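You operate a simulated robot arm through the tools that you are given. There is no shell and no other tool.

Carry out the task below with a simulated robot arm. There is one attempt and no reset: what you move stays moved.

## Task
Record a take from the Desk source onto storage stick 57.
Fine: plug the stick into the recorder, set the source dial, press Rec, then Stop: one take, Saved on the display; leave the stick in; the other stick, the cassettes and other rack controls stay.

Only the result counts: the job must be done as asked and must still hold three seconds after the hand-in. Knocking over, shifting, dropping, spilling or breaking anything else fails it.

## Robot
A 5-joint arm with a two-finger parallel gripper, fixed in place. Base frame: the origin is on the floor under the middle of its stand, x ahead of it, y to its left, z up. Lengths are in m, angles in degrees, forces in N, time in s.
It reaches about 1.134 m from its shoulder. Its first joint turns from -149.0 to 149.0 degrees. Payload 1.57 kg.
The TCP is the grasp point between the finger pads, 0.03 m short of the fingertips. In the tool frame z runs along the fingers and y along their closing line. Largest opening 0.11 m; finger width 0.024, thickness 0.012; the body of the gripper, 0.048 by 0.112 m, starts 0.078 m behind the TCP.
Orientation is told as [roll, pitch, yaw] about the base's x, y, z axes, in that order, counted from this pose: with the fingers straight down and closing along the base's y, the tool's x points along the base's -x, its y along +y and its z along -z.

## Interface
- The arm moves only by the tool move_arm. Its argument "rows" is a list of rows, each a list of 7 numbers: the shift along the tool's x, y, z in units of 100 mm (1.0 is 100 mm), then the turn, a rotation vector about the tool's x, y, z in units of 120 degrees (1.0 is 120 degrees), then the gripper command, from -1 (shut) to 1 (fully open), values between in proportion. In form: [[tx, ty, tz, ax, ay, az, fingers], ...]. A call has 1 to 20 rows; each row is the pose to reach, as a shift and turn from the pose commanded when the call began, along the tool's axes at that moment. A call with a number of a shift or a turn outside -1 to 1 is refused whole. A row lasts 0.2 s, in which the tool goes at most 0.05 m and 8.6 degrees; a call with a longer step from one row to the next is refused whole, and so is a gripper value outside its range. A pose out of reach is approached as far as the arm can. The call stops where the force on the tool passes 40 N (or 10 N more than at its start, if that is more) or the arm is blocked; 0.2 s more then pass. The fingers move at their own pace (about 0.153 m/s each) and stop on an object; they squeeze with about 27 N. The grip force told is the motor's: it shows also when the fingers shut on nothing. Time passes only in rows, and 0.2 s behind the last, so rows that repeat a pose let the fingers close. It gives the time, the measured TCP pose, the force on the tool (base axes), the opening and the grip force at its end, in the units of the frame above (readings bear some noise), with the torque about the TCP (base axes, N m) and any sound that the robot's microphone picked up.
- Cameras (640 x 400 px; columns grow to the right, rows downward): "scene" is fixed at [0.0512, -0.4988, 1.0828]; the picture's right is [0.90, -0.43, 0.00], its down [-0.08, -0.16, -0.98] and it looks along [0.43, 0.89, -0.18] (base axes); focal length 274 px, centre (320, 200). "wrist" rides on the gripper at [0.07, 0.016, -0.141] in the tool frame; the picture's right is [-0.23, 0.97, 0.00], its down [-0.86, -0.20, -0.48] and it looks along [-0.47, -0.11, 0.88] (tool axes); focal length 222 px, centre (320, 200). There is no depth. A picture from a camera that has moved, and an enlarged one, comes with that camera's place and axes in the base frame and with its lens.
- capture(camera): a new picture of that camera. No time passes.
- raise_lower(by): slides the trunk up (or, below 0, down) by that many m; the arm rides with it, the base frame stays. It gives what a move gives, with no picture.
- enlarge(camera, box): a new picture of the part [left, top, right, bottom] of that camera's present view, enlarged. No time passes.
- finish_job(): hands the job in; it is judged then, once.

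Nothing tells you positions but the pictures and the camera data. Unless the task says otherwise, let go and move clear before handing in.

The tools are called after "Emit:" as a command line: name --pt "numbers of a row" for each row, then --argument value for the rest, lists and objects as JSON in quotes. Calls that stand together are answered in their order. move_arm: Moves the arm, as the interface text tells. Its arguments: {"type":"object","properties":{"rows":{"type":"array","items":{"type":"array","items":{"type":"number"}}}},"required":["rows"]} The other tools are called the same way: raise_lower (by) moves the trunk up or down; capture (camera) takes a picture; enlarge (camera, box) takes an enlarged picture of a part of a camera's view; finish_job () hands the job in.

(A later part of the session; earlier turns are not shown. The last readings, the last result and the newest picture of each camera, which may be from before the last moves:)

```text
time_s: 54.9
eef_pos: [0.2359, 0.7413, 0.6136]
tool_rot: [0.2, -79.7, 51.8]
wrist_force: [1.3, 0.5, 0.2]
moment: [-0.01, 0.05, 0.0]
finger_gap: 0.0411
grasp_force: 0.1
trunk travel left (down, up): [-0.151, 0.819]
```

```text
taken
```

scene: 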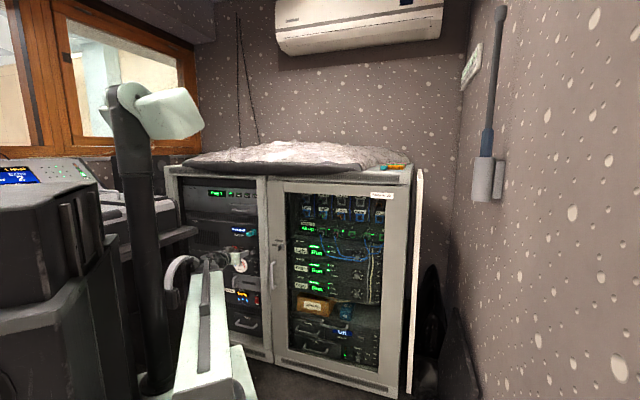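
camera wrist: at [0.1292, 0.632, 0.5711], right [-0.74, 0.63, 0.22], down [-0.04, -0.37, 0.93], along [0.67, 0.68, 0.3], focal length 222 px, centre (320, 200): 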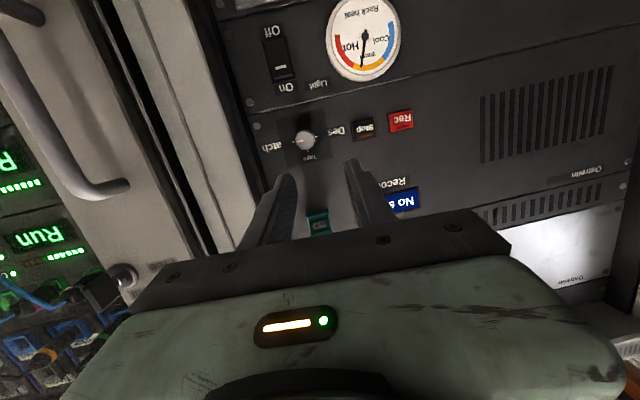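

Emit:
enlarge --camera "scene" --box '[140, 220, 268, 320]'

Emit:
enlarge --camera "wrist" --box '[250, 90, 378, 190]'

```text
4.00 times, centred on (204, 270) of scene
camera zoom: at [0.0512, -0.4988, 1.0828], right [0.9, -0.43, 0.0], down [-0.08, -0.16, -0.98], along [0.43, 0.89, -0.18], focal length 1098 px, centre (784, -80)
```

zoom: 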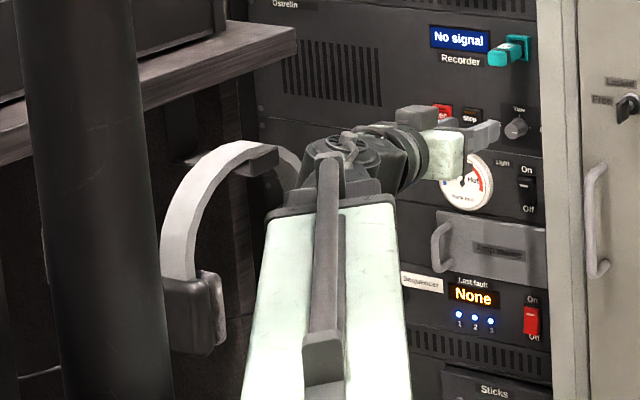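

```text
4.00 times, centred on (314, 140) of wrist
camera zoom: at [0.1292, 0.632, 0.5711], right [-0.74, 0.63, 0.22], down [-0.04, -0.37, 0.93], along [0.67, 0.68, 0.3], focal length 888 px, centre (344, 440)
```

zoom: 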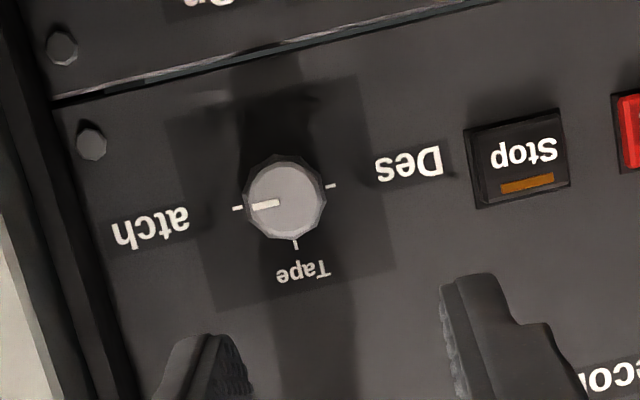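

The headphones are safely left of and behind the wrist. The knob's axis is at q=−0.356, z=0.5795, with the mark on Patch. I'll lower to knob height and pre-roll the gripper +45° before gripping.

Emit:
raise_lower --by -0.0296

Emit:
move_arm --pt "0 -0.01 0 0 0 0.0625 -0.25" --pt "0 -0.02 0 0 0 0.125 -0.25" --pt "0 -0.03 -0.003 0 0 0.1875 -0.25" --pt "0 -0.04 -0.005 0 0 0.25 -0.25" --pt "0.001 -0.042 -0.005 0 0 0.3125 -0.25" --pt "0.001 -0.042 -0.005 0 0 0.375 -0.25" --pt "0.001 -0.042 -0.005 0 0 0.375 -0.25"

Emit:
capture --camera "wrist"

Emit:
enlarge --camera "scene" --box '[140, 220, 268, 320]'

```text
time_s: 55.7
eef_pos: [0.2348, 0.74, 0.5837]
tool_rot: [0.3, -79.8, 51.8]
wrist_force: [-1.1, -0.3, 0.0]
moment: [0.01, 0.01, 0.02]
finger_gap: 0.0409
grasp_force: 0.0
trunk travel left (down, up): [-0.122, 0.848]
```

```text
time_s: 57.3
eef_pos: [0.238, 0.7373, 0.583]
tool_rot: [75.6, -44.0, -27.8]
wrist_force: [-0.2, 0.1, 0.3]
moment: [0.01, 0.05, 0.0]
finger_gap: 0.0411
grasp_force: 0.2
trunk travel left (down, up): [-0.122, 0.848]
```

```text
taken
camera wrist: at [0.1006, 0.661, 0.573], right [-0.32, 0.44, 0.84], down [0.35, -0.77, 0.54], along [0.88, 0.47, 0.09], focal length 222 px, centre (320, 200)
```

wrist: 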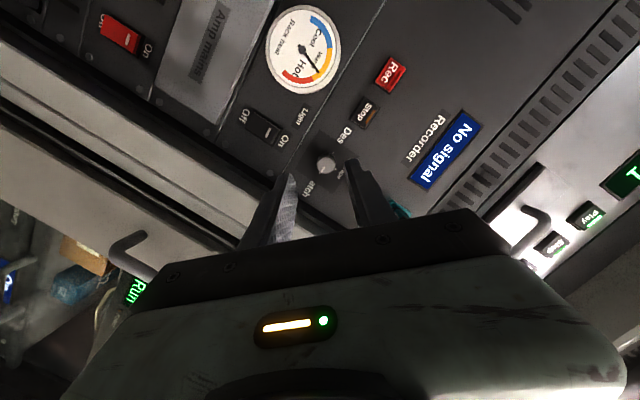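

```text
4.00 times, centred on (204, 270) of scene
camera zoom: at [0.0512, -0.4988, 1.0828], right [0.9, -0.43, 0.0], down [-0.08, -0.16, -0.98], along [0.43, 0.89, -0.18], focal length 1098 px, centre (784, -80)
```

zoom: 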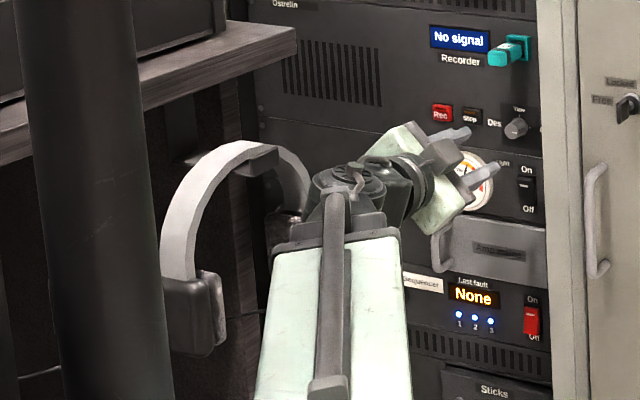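

Roll works, and the headphones still have good clearance. I'll advance along the panel normal, stopping just short of the knob to check.

Emit:
move_arm --pt "-0.042 0.008 0.195 0 0 0 -0.25" --pt "-0.084 0.017 0.39 0 0 0 -0.25" --pt "-0.1256 0.0252 0.586 0 0 0 -0.25"

Emit:
capture --camera "wrist"

Emit:
enlarge --camera "wrist" --box '[250, 110, 410, 210]'

Emit:
enlarge --camera "scene" --box '[204, 220, 284, 290]'

```text
time_s: 58.1
eef_pos: [0.2803, 0.7807, 0.5844]
tool_rot: [75.7, -44.1, -27.8]
wrist_force: [0.1, -0.1, 0.0]
moment: [0.01, -0.04, -0.02]
finger_gap: 0.0413
grasp_force: 0.0
trunk travel left (down, up): [-0.122, 0.848]
```

```text
taken
camera wrist: at [0.1428, 0.7038, 0.573], right [-0.32, 0.44, 0.84], down [0.35, -0.77, 0.54], along [0.88, 0.47, 0.09], focal length 222 px, centre (320, 200)
```

wrist: 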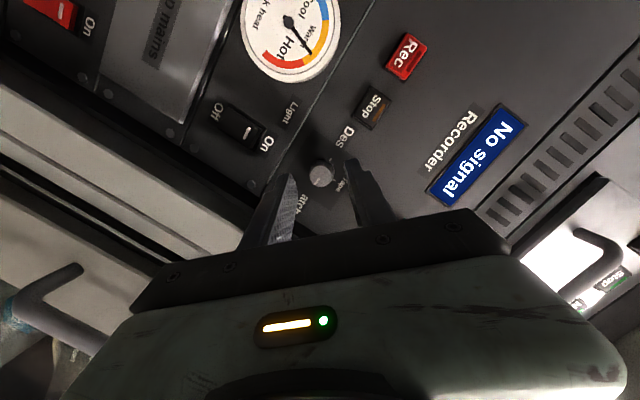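

```text
4.00 times, centred on (330, 160) of wrist
camera zoom: at [0.1428, 0.7038, 0.573], right [-0.32, 0.44, 0.84], down [0.35, -0.77, 0.54], along [0.88, 0.47, 0.09], focal length 888 px, centre (280, 360)
```

zoom: 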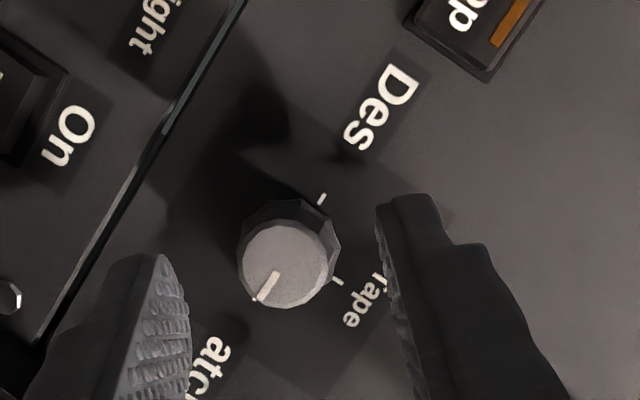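

```text
5.71 times, centred on (244, 255) of scene
camera zoom: at [0.0512, -0.4988, 1.0828], right [0.9, -0.43, 0.0], down [-0.08, -0.16, -0.98], along [0.43, 0.89, -0.18], focal length 1568 px, centre (754, -114)
```

zoom: 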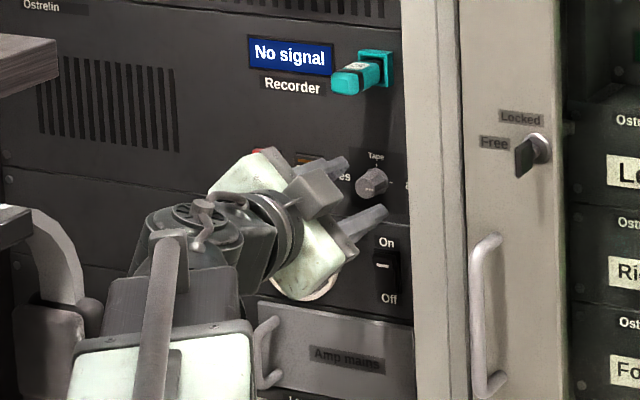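

The knob is centred between the fingers. I'll advance the last 19 mm and close on it.

Emit:
move_arm --pt "-0.02 0.004 0.093 0 0 0 -0.25" --pt "-0.0397 0.008 0.1856 0 0 0 -0.25" --pt "-0.0397 0.008 0.1856 0 0 0 -0.6" --pt "-0.0397 0.008 0.1856 0 0 0 -1" --pt "-0.0397 0.008 0.1856 0 0 0 -1"

Emit:
enlarge --camera "wrist" --box '[250, 110, 410, 210]'

Emit:
enlarge --camera "scene" --box '[204, 220, 284, 290]'

```text
time_s: 59.3
eef_pos: [0.2939, 0.7953, 0.5828]
tool_rot: [75.6, -44.1, -28.0]
wrist_force: [2.2, 3.8, 2.9]
moment: [-0.07, 0.11, 0.26]
finger_gap: 0.0203
grasp_force: 34.4
trunk travel left (down, up): [-0.122, 0.848]
```

```text
4.00 times, centred on (330, 160) of wrist
camera zoom: at [0.1566, 0.7174, 0.5729], right [-0.32, 0.44, 0.84], down [0.35, -0.77, 0.54], along [0.88, 0.47, 0.09], focal length 888 px, centre (280, 360)
```

zoom: 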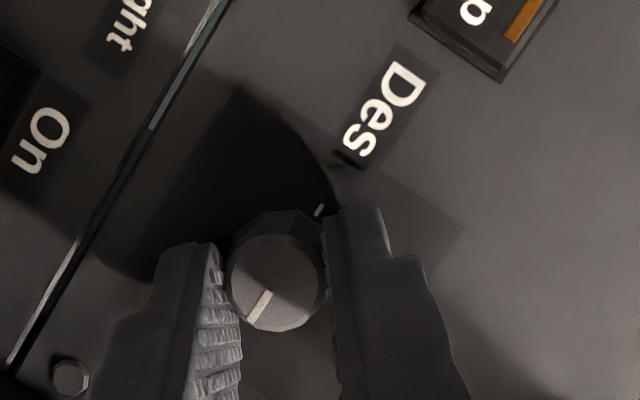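

```text
5.71 times, centred on (244, 255) of scene
camera zoom: at [0.0512, -0.4988, 1.0828], right [0.9, -0.43, 0.0], down [-0.08, -0.16, -0.98], along [0.43, 0.89, -0.18], focal length 1568 px, centre (754, -114)
```

zoom: 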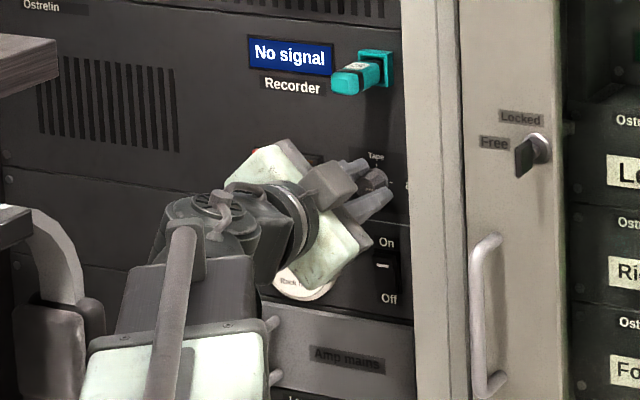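

The knob is gripped at 20.3 mm. I'll rotate counter-clockwise by rolling about the tool axis, first 45°, then check the mark.

Emit:
move_arm --pt "0 0 0 0 0 -0.0625 -1" --pt "0 0 0 0 0 -0.125 -1" --pt "0 0 0 0 0 -0.1875 -1" --pt "0 0 0 0 0 -0.25 -1" --pt "0 0 0 0 0 -0.3125 -1" --pt "0 0 0 0 0 -0.375 -1"

Emit:
capture --camera "wrist"

Emit:
enlarge --camera "wrist" --box '[250, 110, 410, 210]'

```text
time_s: 60.7
eef_pos: [0.2924, 0.7949, 0.5842]
tool_rot: [-0.4, -79.8, 52.6]
wrist_force: [-3.7, -3.0, 0.1]
moment: [-0.69, 0.69, -0.49]
finger_gap: 0.0214
grasp_force: 34.2
trunk travel left (down, up): [-0.122, 0.848]
```

```text
taken
camera wrist: at [0.1878, 0.6849, 0.5415], right [-0.74, 0.63, 0.22], down [-0.04, -0.37, 0.93], along [0.67, 0.68, 0.3], focal length 222 px, centre (320, 200)
```

wrist: 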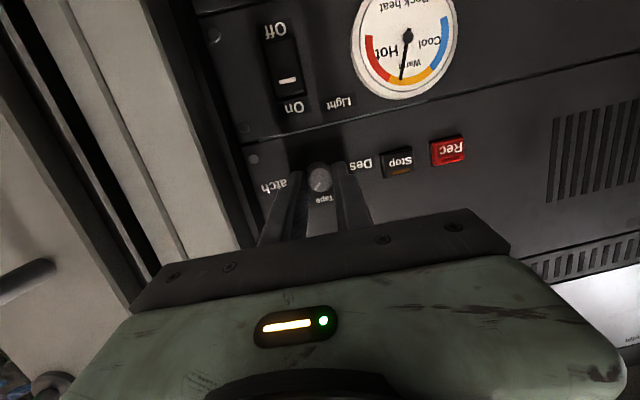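

```text
4.00 times, centred on (330, 160) of wrist
camera zoom: at [0.1878, 0.6849, 0.5415], right [-0.74, 0.63, 0.22], down [-0.04, -0.37, 0.93], along [0.67, 0.68, 0.3], focal length 888 px, centre (280, 360)
```

zoom: 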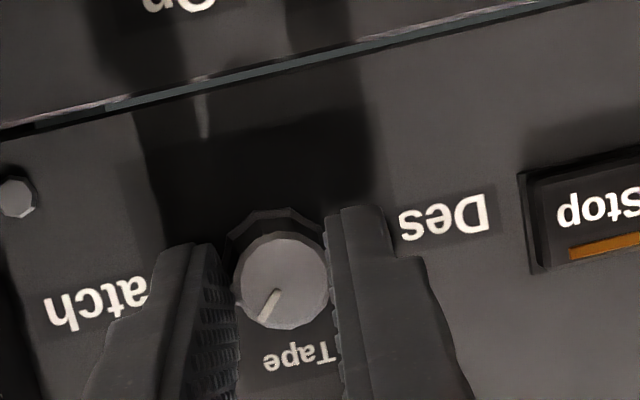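

The knob turned 45° with the gripper, right in step. I'll continue another 45°.

Emit:
move_arm --pt "0 0 0 0 0 -0.0625 -1" --pt "0 0 0 0 0 -0.125 -1" --pt "0 0 0 0 0 -0.1875 -1" --pt "0 0 0 0 0 -0.25 -1" --pt "0 0 0 0 0 -0.3125 -1" --pt "0 0 0 0 0 -0.375 -1"

Emit:
capture --camera "wrist"

Emit:
enlarge --camera "wrist" --box '[250, 110, 410, 210]'

Emit:
enlarge --camera "scene" --box '[204, 220, 284, 290]'

```text
time_s: 62.1
eef_pos: [0.2931, 0.7945, 0.5835]
tool_rot: [-75.7, -44.0, 131.9]
wrist_force: [-13.2, -6.6, -3.5]
moment: [-0.4, 0.41, -0.69]
finger_gap: 0.0226
grasp_force: 35.3
trunk travel left (down, up): [-0.122, 0.848]
```

```text
taken
camera wrist: at [0.2312, 0.6531, 0.5504], right [-0.73, 0.45, -0.52], down [-0.57, 0.02, 0.82], along [0.38, 0.89, 0.24], focal length 222 px, centre (320, 200)
```

wrist: 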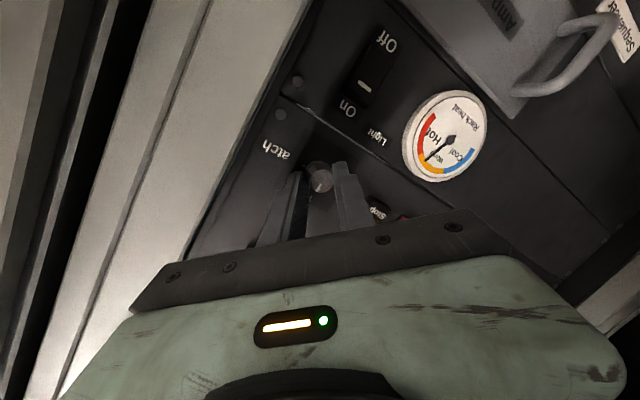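

```text
4.00 times, centred on (330, 160) of wrist
camera zoom: at [0.2312, 0.6531, 0.5504], right [-0.73, 0.45, -0.52], down [-0.57, 0.02, 0.82], along [0.38, 0.89, 0.24], focal length 888 px, centre (280, 360)
```

zoom: 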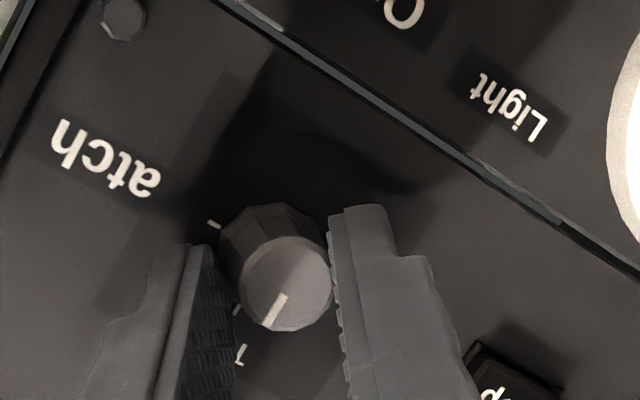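

```text
5.71 times, centred on (244, 255) of scene
camera zoom: at [0.0512, -0.4988, 1.0828], right [0.9, -0.43, 0.0], down [-0.08, -0.16, -0.98], along [0.43, 0.89, -0.18], focal length 1568 px, centre (754, -114)
```

zoom: 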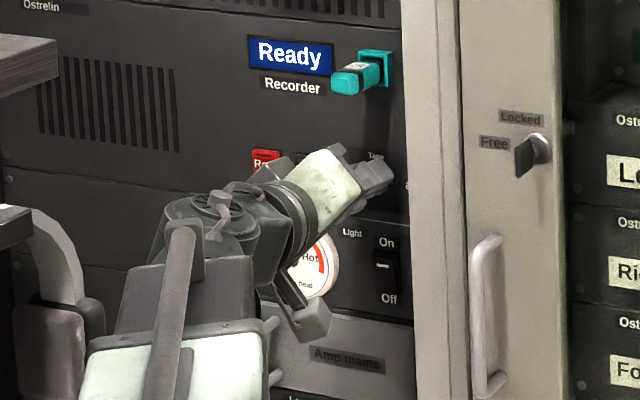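

The dial has passed to Tape and the display shows "Ready". I need to go another 90° to Desk, so I'll open the fingers in place, roll back 90° around the knob and grip it again.

Emit:
move_arm --pt "0 0 0 0 0 0 -0.4" --pt "0 0 0 0 0 0 -0.28" --pt "0 0 0 0 0 0 -0.28"

Emit:
enlarge --camera "wrist" --box '[250, 110, 410, 210]'

```text
time_s: 62.9
eef_pos: [0.2942, 0.7944, 0.5842]
tool_rot: [-75.8, -44.1, 131.9]
wrist_force: [-1.3, -1.1, -0.1]
moment: [0.06, 0.01, -0.01]
finger_gap: 0.0397
grasp_force: 0.0
trunk travel left (down, up): [-0.122, 0.848]
```

```text
4.00 times, centred on (330, 160) of wrist
camera zoom: at [0.2318, 0.6532, 0.5503], right [-0.73, 0.45, -0.52], down [-0.57, 0.02, 0.82], along [0.38, 0.89, 0.24], focal length 888 px, centre (280, 360)
```

zoom: 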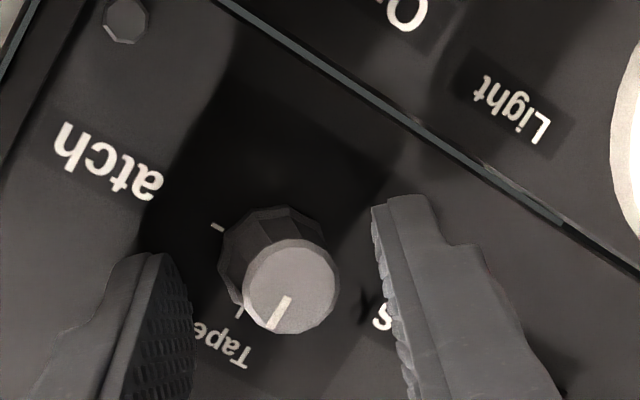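

Emit:
move_arm --pt "0 0 0 0 0 0.0682 -0.28" --pt "0 0 0 0 0 0.1364 -0.28" --pt "0 0 0 0 0 0.2046 -0.28" --pt "0 0 0 0 0 0.2728 -0.28" --pt "0 0 0 0 0 0.341 -0.28" --pt "0 0 0 0 0 0.4092 -0.28" --pt "0 0 0 0 0 0.4774 -0.28" --pt "0 0 0 0 0 0.5456 -0.28" --pt "0 0 0 0 0 0.6138 -0.28" --pt "0 0 0 0 0 0.682 -0.28" --pt "0 0 0 0 0 0.75 -0.28" --pt "0 0 0 0 0 0.75 -0.28"

Emit:
enlarge --camera "wrist" --box '[250, 110, 410, 210]'

Emit:
enlarge --camera "scene" --box '[204, 220, 284, 290]'

```text
time_s: 65.5
eef_pos: [0.2938, 0.7935, 0.584]
tool_rot: [75.7, -43.9, -28.0]
wrist_force: [0.4, -0.2, 0.8]
moment: [0.0, 0.0, 0.01]
finger_gap: 0.0396
grasp_force: 0.0
trunk travel left (down, up): [-0.122, 0.848]
```

```text
4.00 times, centred on (330, 160) of wrist
camera zoom: at [0.1564, 0.717, 0.5731], right [-0.32, 0.44, 0.84], down [0.35, -0.77, 0.54], along [0.88, 0.47, 0.09], focal length 888 px, centre (280, 360)
```

zoom: 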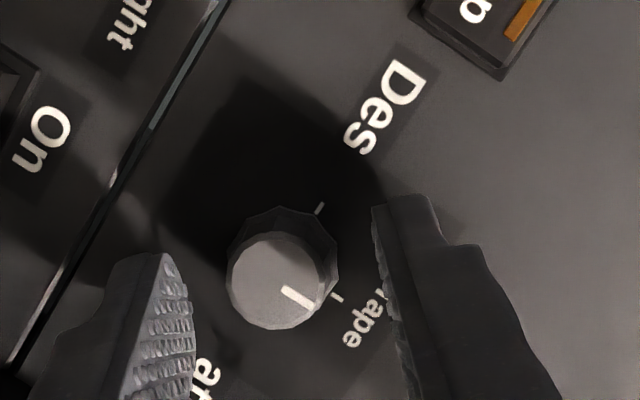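

```text
5.71 times, centred on (244, 255) of scene
camera zoom: at [0.0512, -0.4988, 1.0828], right [0.9, -0.43, 0.0], down [-0.08, -0.16, -0.98], along [0.43, 0.89, -0.18], focal length 1568 px, centre (754, -114)
```

zoom: 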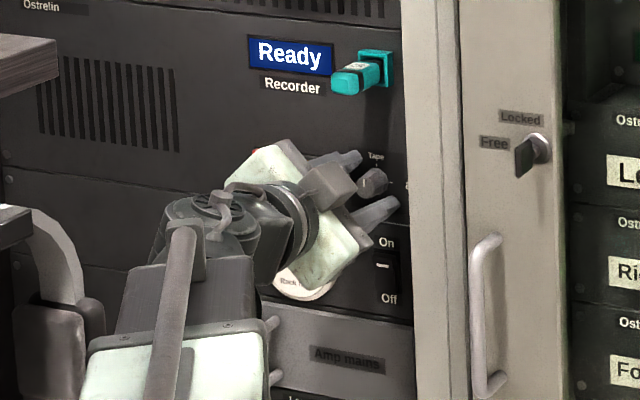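

The mark sits just past Tape. I'll grip again and rotate about 87° toward Desk.

Emit:
move_arm --pt "0 0 0 0 0 0 -0.6" --pt "0 0 0 0 0 0 -1" --pt "0 0 0 0 0 0 -1" --pt "0 0 0 0 0 -0.066 -1" --pt "0 0 0 0 0 -0.132 -1" --pt "0 0 0 0 0 -0.198 -1" --pt "0 0 0 0 0 -0.264 -1" --pt "0 0 0 0 0 -0.33 -1" --pt "0 0 0 0 0 -0.396 -1" --pt "0 0 0 0 0 -0.462 -1" --pt "0 0 0 0 0 -0.528 -1" --pt "0 0 0 0 0 -0.594 -1" --pt "0 0 0 0 0 -0.66 -1" --pt "0 0 0 0 0 -0.726 -1"

Emit:
capture --camera "wrist"

Emit:
enlarge --camera "wrist" --box '[250, 110, 410, 210]'

Emit:
enlarge --camera "scene" --box '[204, 220, 284, 290]'

```text
time_s: 68.5
eef_pos: [0.2934, 0.794, 0.5843]
tool_rot: [-74.9, -46.9, 130.9]
wrist_force: [-10.0, -1.9, -0.5]
moment: [-0.38, 0.38, -0.71]
finger_gap: 0.0226
grasp_force: 35.3
trunk travel left (down, up): [-0.122, 0.848]
```

```text
taken
camera wrist: at [0.2285, 0.6546, 0.5486], right [-0.74, 0.47, -0.48], down [-0.54, 0.0, 0.84], along [0.39, 0.88, 0.26], focal length 222 px, centre (320, 200)
```

wrist: 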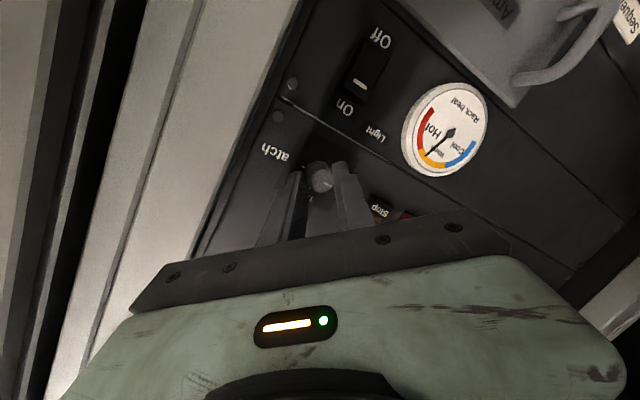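

```text
4.00 times, centred on (330, 160) of wrist
camera zoom: at [0.2285, 0.6546, 0.5486], right [-0.74, 0.47, -0.48], down [-0.54, 0.0, 0.84], along [0.39, 0.88, 0.26], focal length 888 px, centre (280, 360)
```

zoom: 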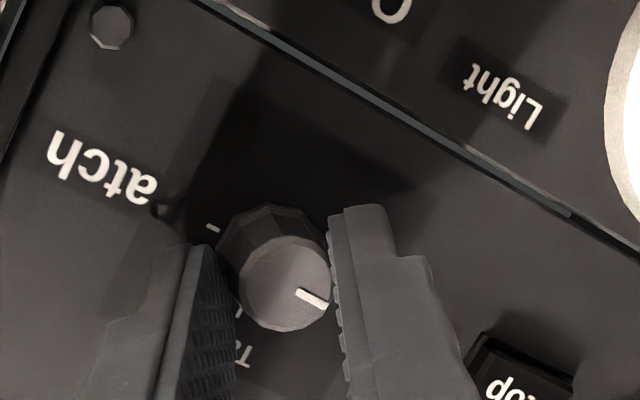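

```text
5.71 times, centred on (244, 255) of scene
camera zoom: at [0.0512, -0.4988, 1.0828], right [0.9, -0.43, 0.0], down [-0.08, -0.16, -0.98], along [0.43, 0.89, -0.18], focal length 1568 px, centre (754, -114)
```

zoom: 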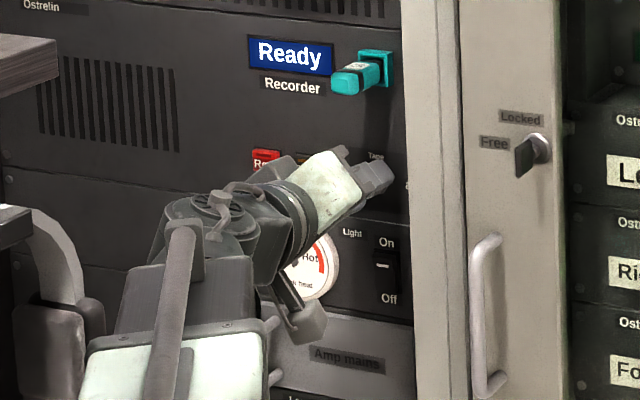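

The mark now points toward Desk and the display still reads "Ready". I'll release the knob, back off and check from the front.

Emit:
move_arm --pt "0 0 0 0 0 0 -0.4" --pt "0 0 0 0 0 0 -0.25" --pt "0 0 0 0 0 0 -0.25"

Emit:
enlarge --camera "wrist" --box '[250, 110, 410, 210]'

```text
time_s: 69.3
eef_pos: [0.2935, 0.7945, 0.5843]
tool_rot: [-74.9, -46.7, 130.8]
wrist_force: [0.4, -0.1, 0.5]
moment: [0.03, -0.01, -0.01]
finger_gap: 0.0411
grasp_force: 0.1
trunk travel left (down, up): [-0.122, 0.848]
```

```text
4.00 times, centred on (330, 160) of wrist
camera zoom: at [0.229, 0.6545, 0.5485], right [-0.74, 0.47, -0.48], down [-0.54, 0.0, 0.84], along [0.4, 0.88, 0.26], focal length 888 px, centre (280, 360)
```

zoom: 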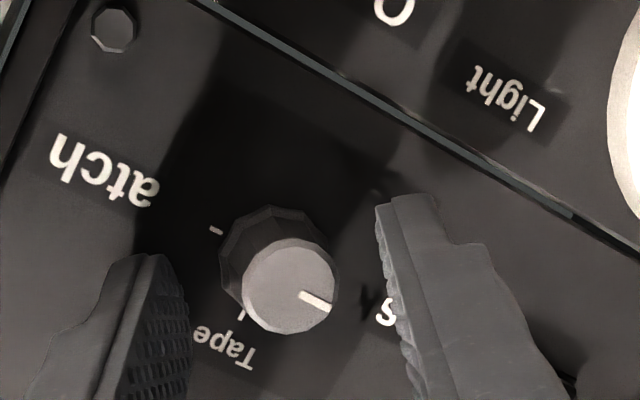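

Emit:
move_arm --pt "0.0105 0.0415 -0.1955 0 0 0 -0.25" --pt "0.021 0.083 -0.391 0 0 0 -0.25" --pt "0.0315 0.1245 -0.5865 0 0 0 -0.25" --pt "0.042 0.166 -0.782 0 0 0 -0.25"

Emit:
move_arm --pt "0 0 0 0 0 0.065 -0.25" --pt "0 0 0 0 0 0.13 -0.25" --pt "0 0 0 0 0 0.195 -0.25" --pt "0 0 0 0 0 0.26 -0.25" --pt "0 0 0 0 0 0.325 -0.25" --pt "0 0 0 0 0 0.351 -0.25" --pt "0 0 0 0 0 0.351 -0.25"

Emit:
capture --camera "wrist"

Emit:
enlarge --camera "wrist" --box '[250, 80, 442, 200]'

Emit:
enlarge --camera "scene" --box '[204, 220, 284, 290]'

```text
time_s: 70.3
eef_pos: [0.2387, 0.7368, 0.5844]
tool_rot: [-75.0, -46.9, 130.9]
wrist_force: [-0.4, -1.1, -0.3]
moment: [-0.02, 0.02, 0.03]
finger_gap: 0.0415
grasp_force: 0.1
trunk travel left (down, up): [-0.122, 0.848]
```

```text
time_s: 71.9
eef_pos: [0.2375, 0.7383, 0.5845]
tool_rot: [0.5, -79.7, 51.5]
wrist_force: [-0.6, -0.2, -1.0]
moment: [0.0, 0.03, -0.01]
finger_gap: 0.0412
grasp_force: 0.0
trunk travel left (down, up): [-0.122, 0.848]
```

```text
taken
camera wrist: at [0.1317, 0.6282, 0.5415], right [-0.74, 0.63, 0.23], down [-0.04, -0.37, 0.93], along [0.67, 0.68, 0.3], focal length 222 px, centre (320, 200)
```

wrist: 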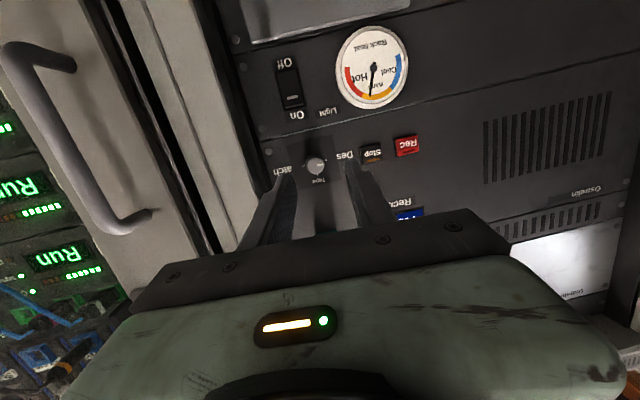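

```text
3.33 times, centred on (346, 140) of wrist
camera zoom: at [0.1317, 0.6282, 0.5415], right [-0.74, 0.63, 0.23], down [-0.04, -0.37, 0.93], along [0.67, 0.68, 0.3], focal length 740 px, centre (233, 400)
```

zoom: 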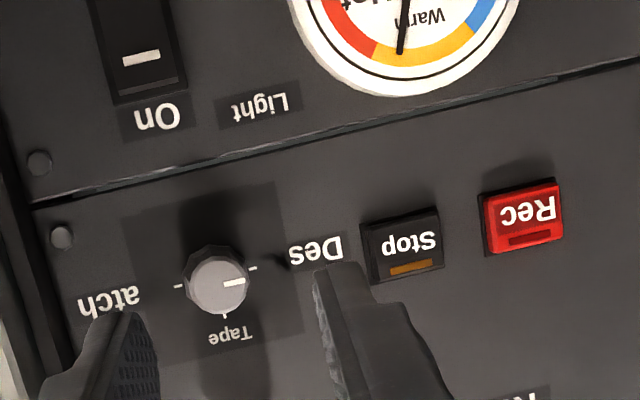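

```text
5.71 times, centred on (244, 255) of scene
camera zoom: at [0.0512, -0.4988, 1.0828], right [0.9, -0.43, 0.0], down [-0.08, -0.16, -0.98], along [0.43, 0.89, -0.18], focal length 1568 px, centre (754, -114)
```

zoom: 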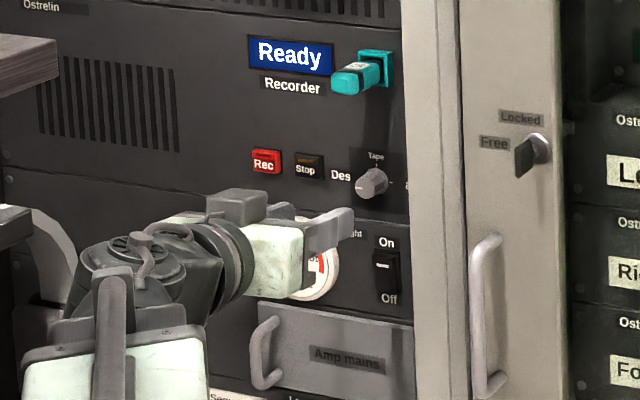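

Emit:
enlarge --camera "wrist" --box '[290, 140, 354, 190]'

Emit:
enlarge --camera "scene" --box '[232, 232, 272, 262]'

```text
8.00 times, centred on (322, 165) of wrist
camera zoom: at [0.1317, 0.6282, 0.5415], right [-0.74, 0.63, 0.23], down [-0.04, -0.37, 0.93], along [0.67, 0.68, 0.3], focal length 1777 px, centre (304, 480)
```

zoom: 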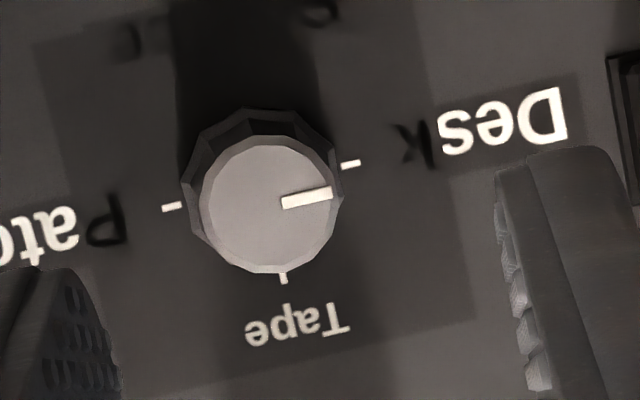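

```text
13.33 times, centred on (252, 247) of scene
camera zoom: at [0.0512, -0.4988, 1.0828], right [0.9, -0.43, 0.0], down [-0.08, -0.16, -0.98], along [0.43, 0.89, -0.18], focal length 3660 px, centre (1227, -427)
```

zoom: 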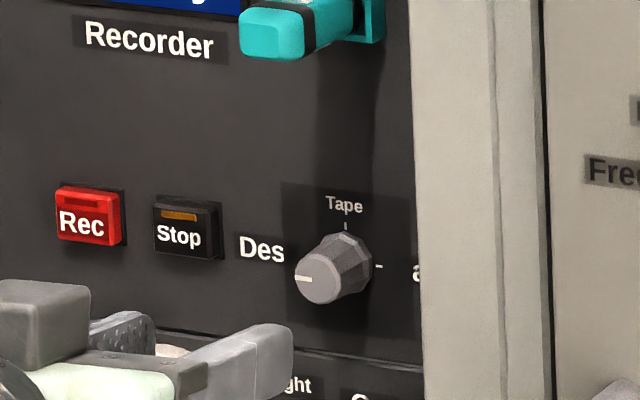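

The dial is exactly on Desk and the display shows "Ready". For the buttons I'll close the fingers and swing the tool to about 85° yaw and 70° tilt, so the wrist stays right of the headphones and desk.

Emit:
move_arm --pt "0.064 0 0.012 -0.0454 0.0135 -0.0102 -1" --pt "0.127 0 0.023 -0.0908 0.027 -0.0205 -1" --pt "0.191 0 0.035 -0.1362 0.0404 -0.0307 -1" --pt "0.191 0 0.035 -0.1362 0.0404 -0.0307 -1"

Emit:
move_arm --pt "0.061 0 0.017 -0.0444 0.0135 -0.0141 -1" --pt "0.122 0 0.034 -0.0887 0.027 -0.0281 -1" --pt "0.183 0 0.05 -0.1331 0.0404 -0.0422 -1" --pt "0.183 0 0.05 -0.1331 0.0404 -0.0422 -1"

Emit:
capture --camera "wrist"

Emit:
capture --camera "scene"

```text
time_s: 72.9
eef_pos: [0.2373, 0.7387, 0.5642]
tool_rot: [0.0, -74.9, 68.6]
wrist_force: [0.0, -0.5, -0.5]
moment: [-0.01, -0.02, 0.03]
finger_gap: 0.0002
grasp_force: 21.6
trunk travel left (down, up): [-0.122, 0.848]
```

```text
time_s: 73.9
eef_pos: [0.2373, 0.7369, 0.5458]
tool_rot: [0.3, -70.0, 85.3]
wrist_force: [0.4, 0.5, -0.7]
moment: [0.0, -0.01, -0.04]
finger_gap: 0.0
grasp_force: 21.6
trunk travel left (down, up): [-0.122, 0.848]
```

```text
taken
camera wrist: at [0.2093, 0.5824, 0.5288], right [-0.96, 0.15, 0.21], down [0.19, -0.17, 0.97], along [0.19, 0.97, 0.14], focal length 222 px, centre (320, 200)
```

wrist: 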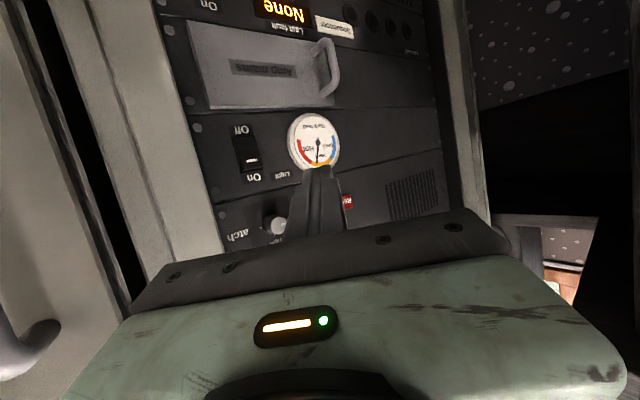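

```text
taken
```

scene: 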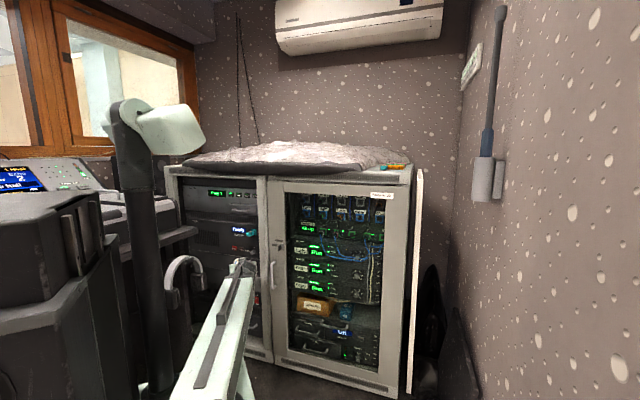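

The pose is good. Next I'll raise to button height and move left to sit about 3 cm in front of Rec.

Emit:
raise_lower --by 0.038

Emit:
move_arm --pt "-0.119 0.147 0.327 0 0 0 -1" --pt "-0.237 0.293 0.653 0 0 0 -1" --pt "-0.356 0.44 0.98 0 0 0 -1"

Emit:
capture --camera "wrist"

Emit:
enlarge --camera "scene" --box '[140, 210, 268, 310]'

Emit:
enlarge --camera "scene" --box '[204, 220, 284, 290]'

```text
time_s: 74.7
eef_pos: [0.237, 0.7368, 0.5825]
tool_rot: [0.2, -70.0, 85.4]
wrist_force: [0.0, 0.3, 0.0]
moment: [0.01, 0.01, 0.02]
finger_gap: 0.0
grasp_force: 21.7
trunk travel left (down, up): [-0.16, 0.81]
```

```text
time_s: 75.5
eef_pos: [0.2017, 0.8433, 0.5845]
tool_rot: [0.0, -69.9, 85.4]
wrist_force: [-0.3, -0.5, -0.5]
moment: [-0.01, 0.03, 0.02]
finger_gap: 0.0
grasp_force: 21.4
trunk travel left (down, up): [-0.16, 0.81]
```

```text
taken
camera wrist: at [0.1731, 0.6892, 0.5668], right [-0.96, 0.15, 0.21], down [0.19, -0.17, 0.97], along [0.19, 0.97, 0.14], focal length 222 px, centre (320, 200)
```

wrist: 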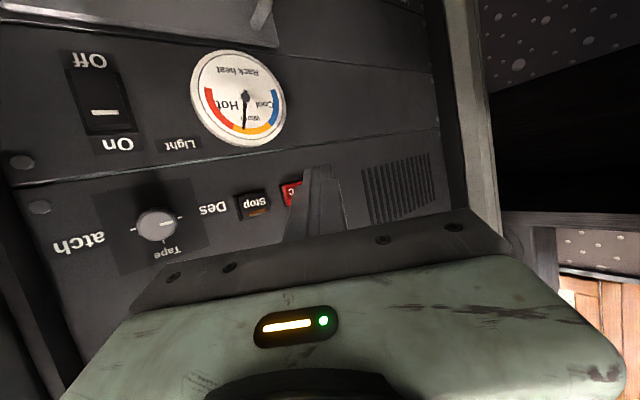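

```text
4.00 times, centred on (204, 260) of scene
camera zoom: at [0.0512, -0.4988, 1.0828], right [0.9, -0.43, 0.0], down [-0.08, -0.16, -0.98], along [0.43, 0.89, -0.18], focal length 1098 px, centre (784, -40)
```

zoom: 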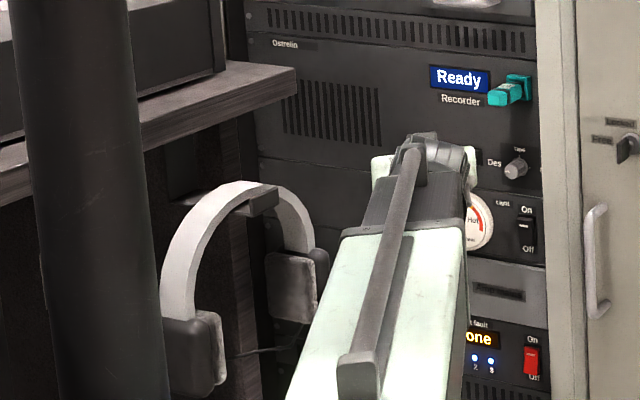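

```text
5.71 times, centred on (244, 255) of scene
camera zoom: at [0.0512, -0.4988, 1.0828], right [0.9, -0.43, 0.0], down [-0.08, -0.16, -0.98], along [0.43, 0.89, -0.18], focal length 1568 px, centre (754, -114)
```

zoom: 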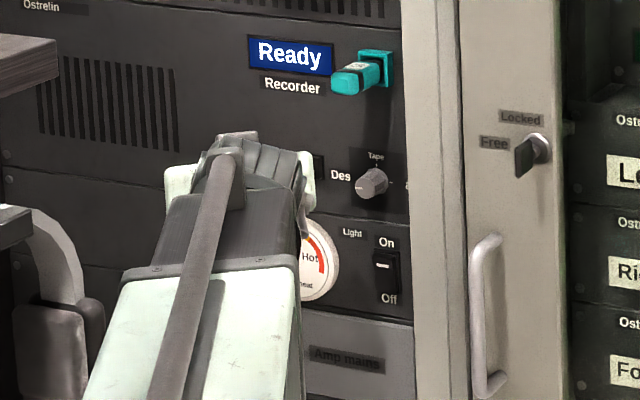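

Emit:
enlarge --camera "wrist" --box '[230, 150, 358, 230]'

```text
5.00 times, centred on (294, 190) of wrist
camera zoom: at [0.1731, 0.6892, 0.5668], right [-0.96, 0.15, 0.21], down [0.19, -0.17, 0.97], along [0.19, 0.97, 0.14], focal length 1111 px, centre (450, 250)
```

zoom: 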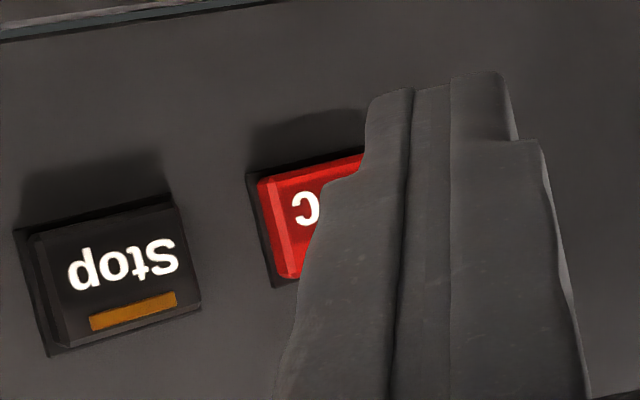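

The Rec position matches my prediction, so the leading fingertip corner will meet its centre. I'll advance gently along the panel normal.

Emit:
move_arm --pt "-0.0314 -0.0778 0.0858 0 0 0 -1" --pt "-0.0628 -0.1555 0.1716 0 0 0 -1" --pt "-0.068 -0.1685 0.1859 0 0 0 -1" --pt "-0.0733 -0.1815 0.2002 0 0 0 -1"

Emit:
enlarge --camera "wrist" --box '[230, 150, 358, 230]'

Emit:
enlarge --camera "scene" --box '[204, 220, 284, 290]'

```text
time_s: 76.5
eef_pos: [0.2223, 0.8633, 0.5826]
tool_rot: [0.1, -70.0, 85.4]
wrist_force: [0.0, -0.3, -0.5]
moment: [0.01, 0.04, -0.03]
finger_gap: 0.0001
grasp_force: 21.2
trunk travel left (down, up): [-0.16, 0.81]
```

```text
5.00 times, centred on (294, 190) of wrist
camera zoom: at [0.1932, 0.7093, 0.5668], right [-0.96, 0.15, 0.21], down [0.19, -0.17, 0.97], along [0.19, 0.97, 0.14], focal length 1111 px, centre (450, 250)
```

zoom: 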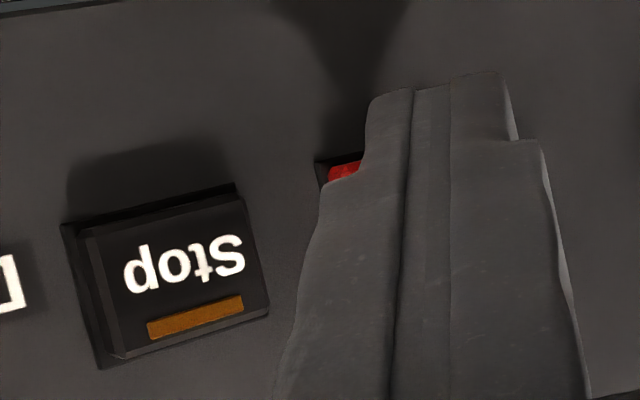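

```text
5.71 times, centred on (244, 255) of scene
camera zoom: at [0.0512, -0.4988, 1.0828], right [0.9, -0.43, 0.0], down [-0.08, -0.16, -0.98], along [0.43, 0.89, -0.18], focal length 1568 px, centre (754, -114)
```

zoom: 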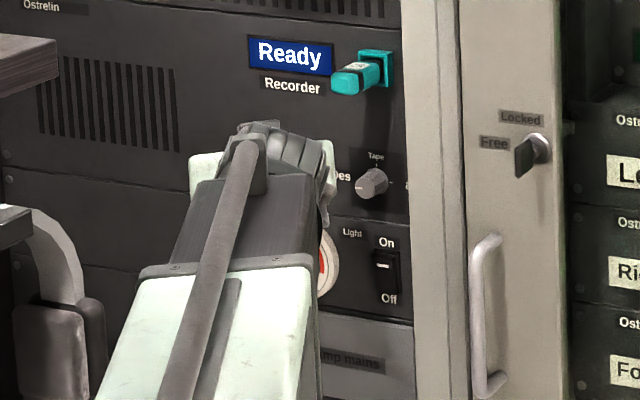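

No contact yet, so I'll step in 2 mm at a time and watch the force and the display.

Emit:
move_arm --pt "-0.0052 -0.013 0.0143 0 0 0 -1" --pt "-0.0105 -0.026 0.0286 0 0 0 -1"

Emit:
enlarge --camera "scene" --box '[204, 220, 284, 290]'

```text
time_s: 77.1
eef_pos: [0.2236, 0.8676, 0.5828]
tool_rot: [0.0, -69.9, 85.4]
wrist_force: [-2.4, -1.8, 0.3]
moment: [0.04, 0.04, 0.04]
finger_gap: 0.0002
grasp_force: 21.0
trunk travel left (down, up): [-0.16, 0.81]
heard: click
```

```text
5.71 times, centred on (244, 255) of scene
camera zoom: at [0.0512, -0.4988, 1.0828], right [0.9, -0.43, 0.0], down [-0.08, -0.16, -0.98], along [0.43, 0.89, -0.18], focal length 1568 px, centre (754, -114)
```

zoom: 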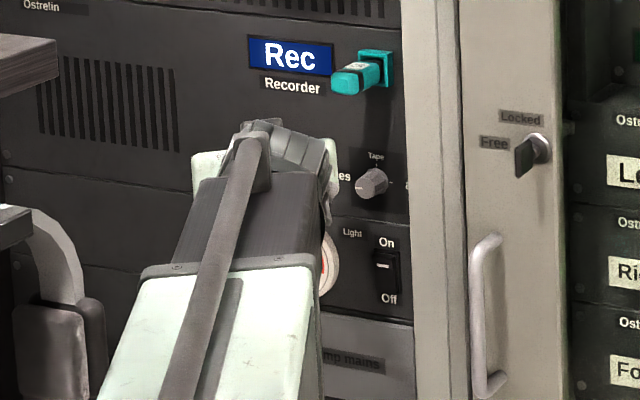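

A click sounded and the display shows "Rec". I'll back off and move right to line up with Stop.

Emit:
move_arm --pt "0.0393 0.0972 -0.1073 0 0 0 -1" --pt "0.0785 0.1944 -0.2145 0 0 0 -1"

Emit:
move_arm --pt "0.05 -0.17 -0.1355 0 0 0 -1" --pt "0.099 -0.34 -0.271 0 0 0 -1"

Emit:
capture --camera "wrist"

Emit:
enlarge --camera "wrist" --box '[230, 150, 358, 230]'

Emit:
enlarge --camera "scene" --box '[204, 220, 284, 290]'

```text
time_s: 77.7
eef_pos: [0.2029, 0.8467, 0.5836]
tool_rot: [0.1, -70.1, 85.3]
wrist_force: [0.4, 0.5, 0.7]
moment: [0.03, 0.01, -0.01]
finger_gap: 0.0
grasp_force: 21.8
trunk travel left (down, up): [-0.16, 0.81]
```

```text
time_s: 78.3
eef_pos: [0.2335, 0.8155, 0.5834]
tool_rot: [0.1, -70.0, 85.4]
wrist_force: [-0.8, 0.6, 0.5]
moment: [0.0, 0.01, 0.01]
finger_gap: 0.0
grasp_force: 21.4
trunk travel left (down, up): [-0.16, 0.81]
```

```text
taken
camera wrist: at [0.2058, 0.66, 0.5668], right [-0.96, 0.15, 0.21], down [0.19, -0.17, 0.97], along [0.19, 0.97, 0.14], focal length 222 px, centre (320, 200)
```

wrist: 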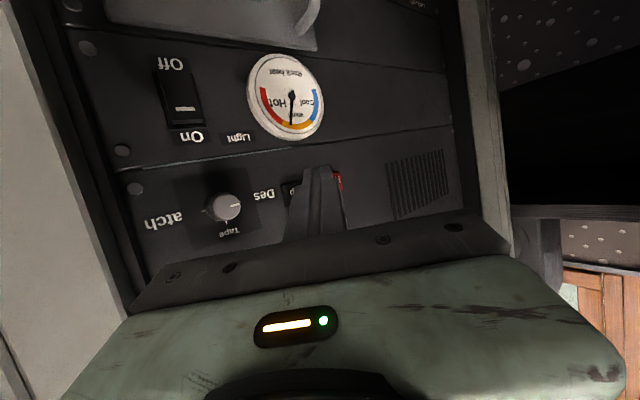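

```text
5.00 times, centred on (294, 190) of wrist
camera zoom: at [0.2058, 0.66, 0.5668], right [-0.96, 0.15, 0.21], down [0.19, -0.17, 0.97], along [0.19, 0.97, 0.14], focal length 1111 px, centre (450, 250)
```

zoom: 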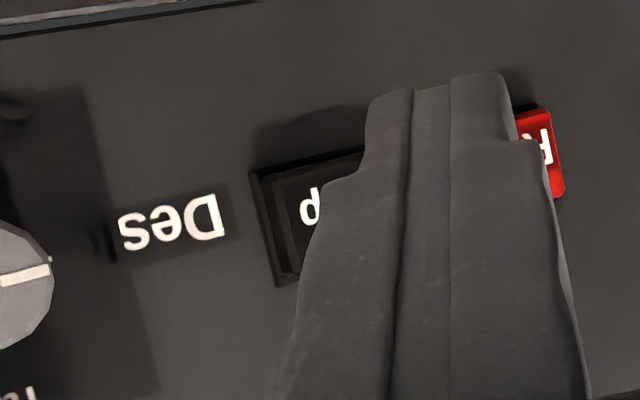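

```text
5.71 times, centred on (244, 255) of scene
camera zoom: at [0.0512, -0.4988, 1.0828], right [0.9, -0.43, 0.0], down [-0.08, -0.16, -0.98], along [0.43, 0.89, -0.18], focal length 1568 px, centre (754, -114)
```

zoom: 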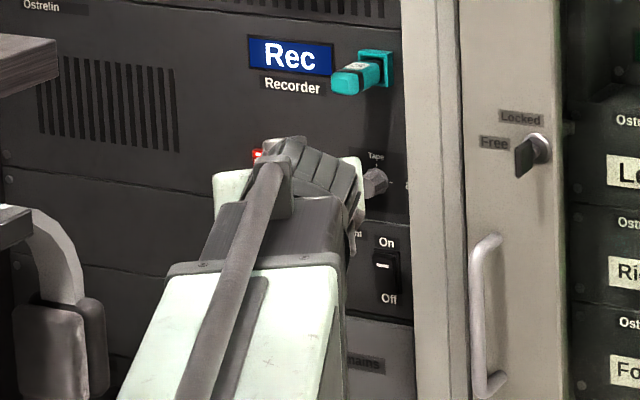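

The display still shows "Rec", and Stop sits in the same relative place Rec did. I'll press Stop.

Emit:
move_arm --pt "-0.0314 -0.0778 0.0858 0 0 0 -1" --pt "-0.0628 -0.1555 0.1716 0 0 0 -1" --pt "-0.0694 -0.1717 0.1895 0 0 0 -1" --pt "-0.0746 -0.1847 0.2038 0 0 0 -1"

Emit:
enlarge --camera "scene" --box '[204, 220, 284, 290]'

```text
time_s: 79.3
eef_pos: [0.2556, 0.8343, 0.5831]
tool_rot: [0.1, -70.1, 85.4]
wrist_force: [-1.2, -1.6, 0.3]
moment: [-0.02, 0.01, 0.02]
finger_gap: 0.0001
grasp_force: 20.8
trunk travel left (down, up): [-0.16, 0.81]
heard: click
```

```text
5.71 times, centred on (244, 255) of scene
camera zoom: at [0.0512, -0.4988, 1.0828], right [0.9, -0.43, 0.0], down [-0.08, -0.16, -0.98], along [0.43, 0.89, -0.18], focal length 1568 px, centre (754, -114)
```

zoom: 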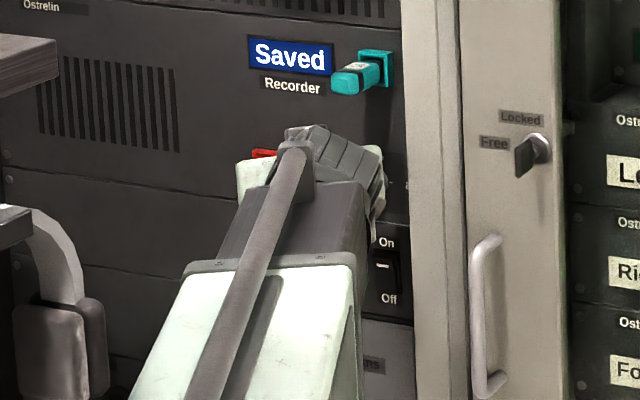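

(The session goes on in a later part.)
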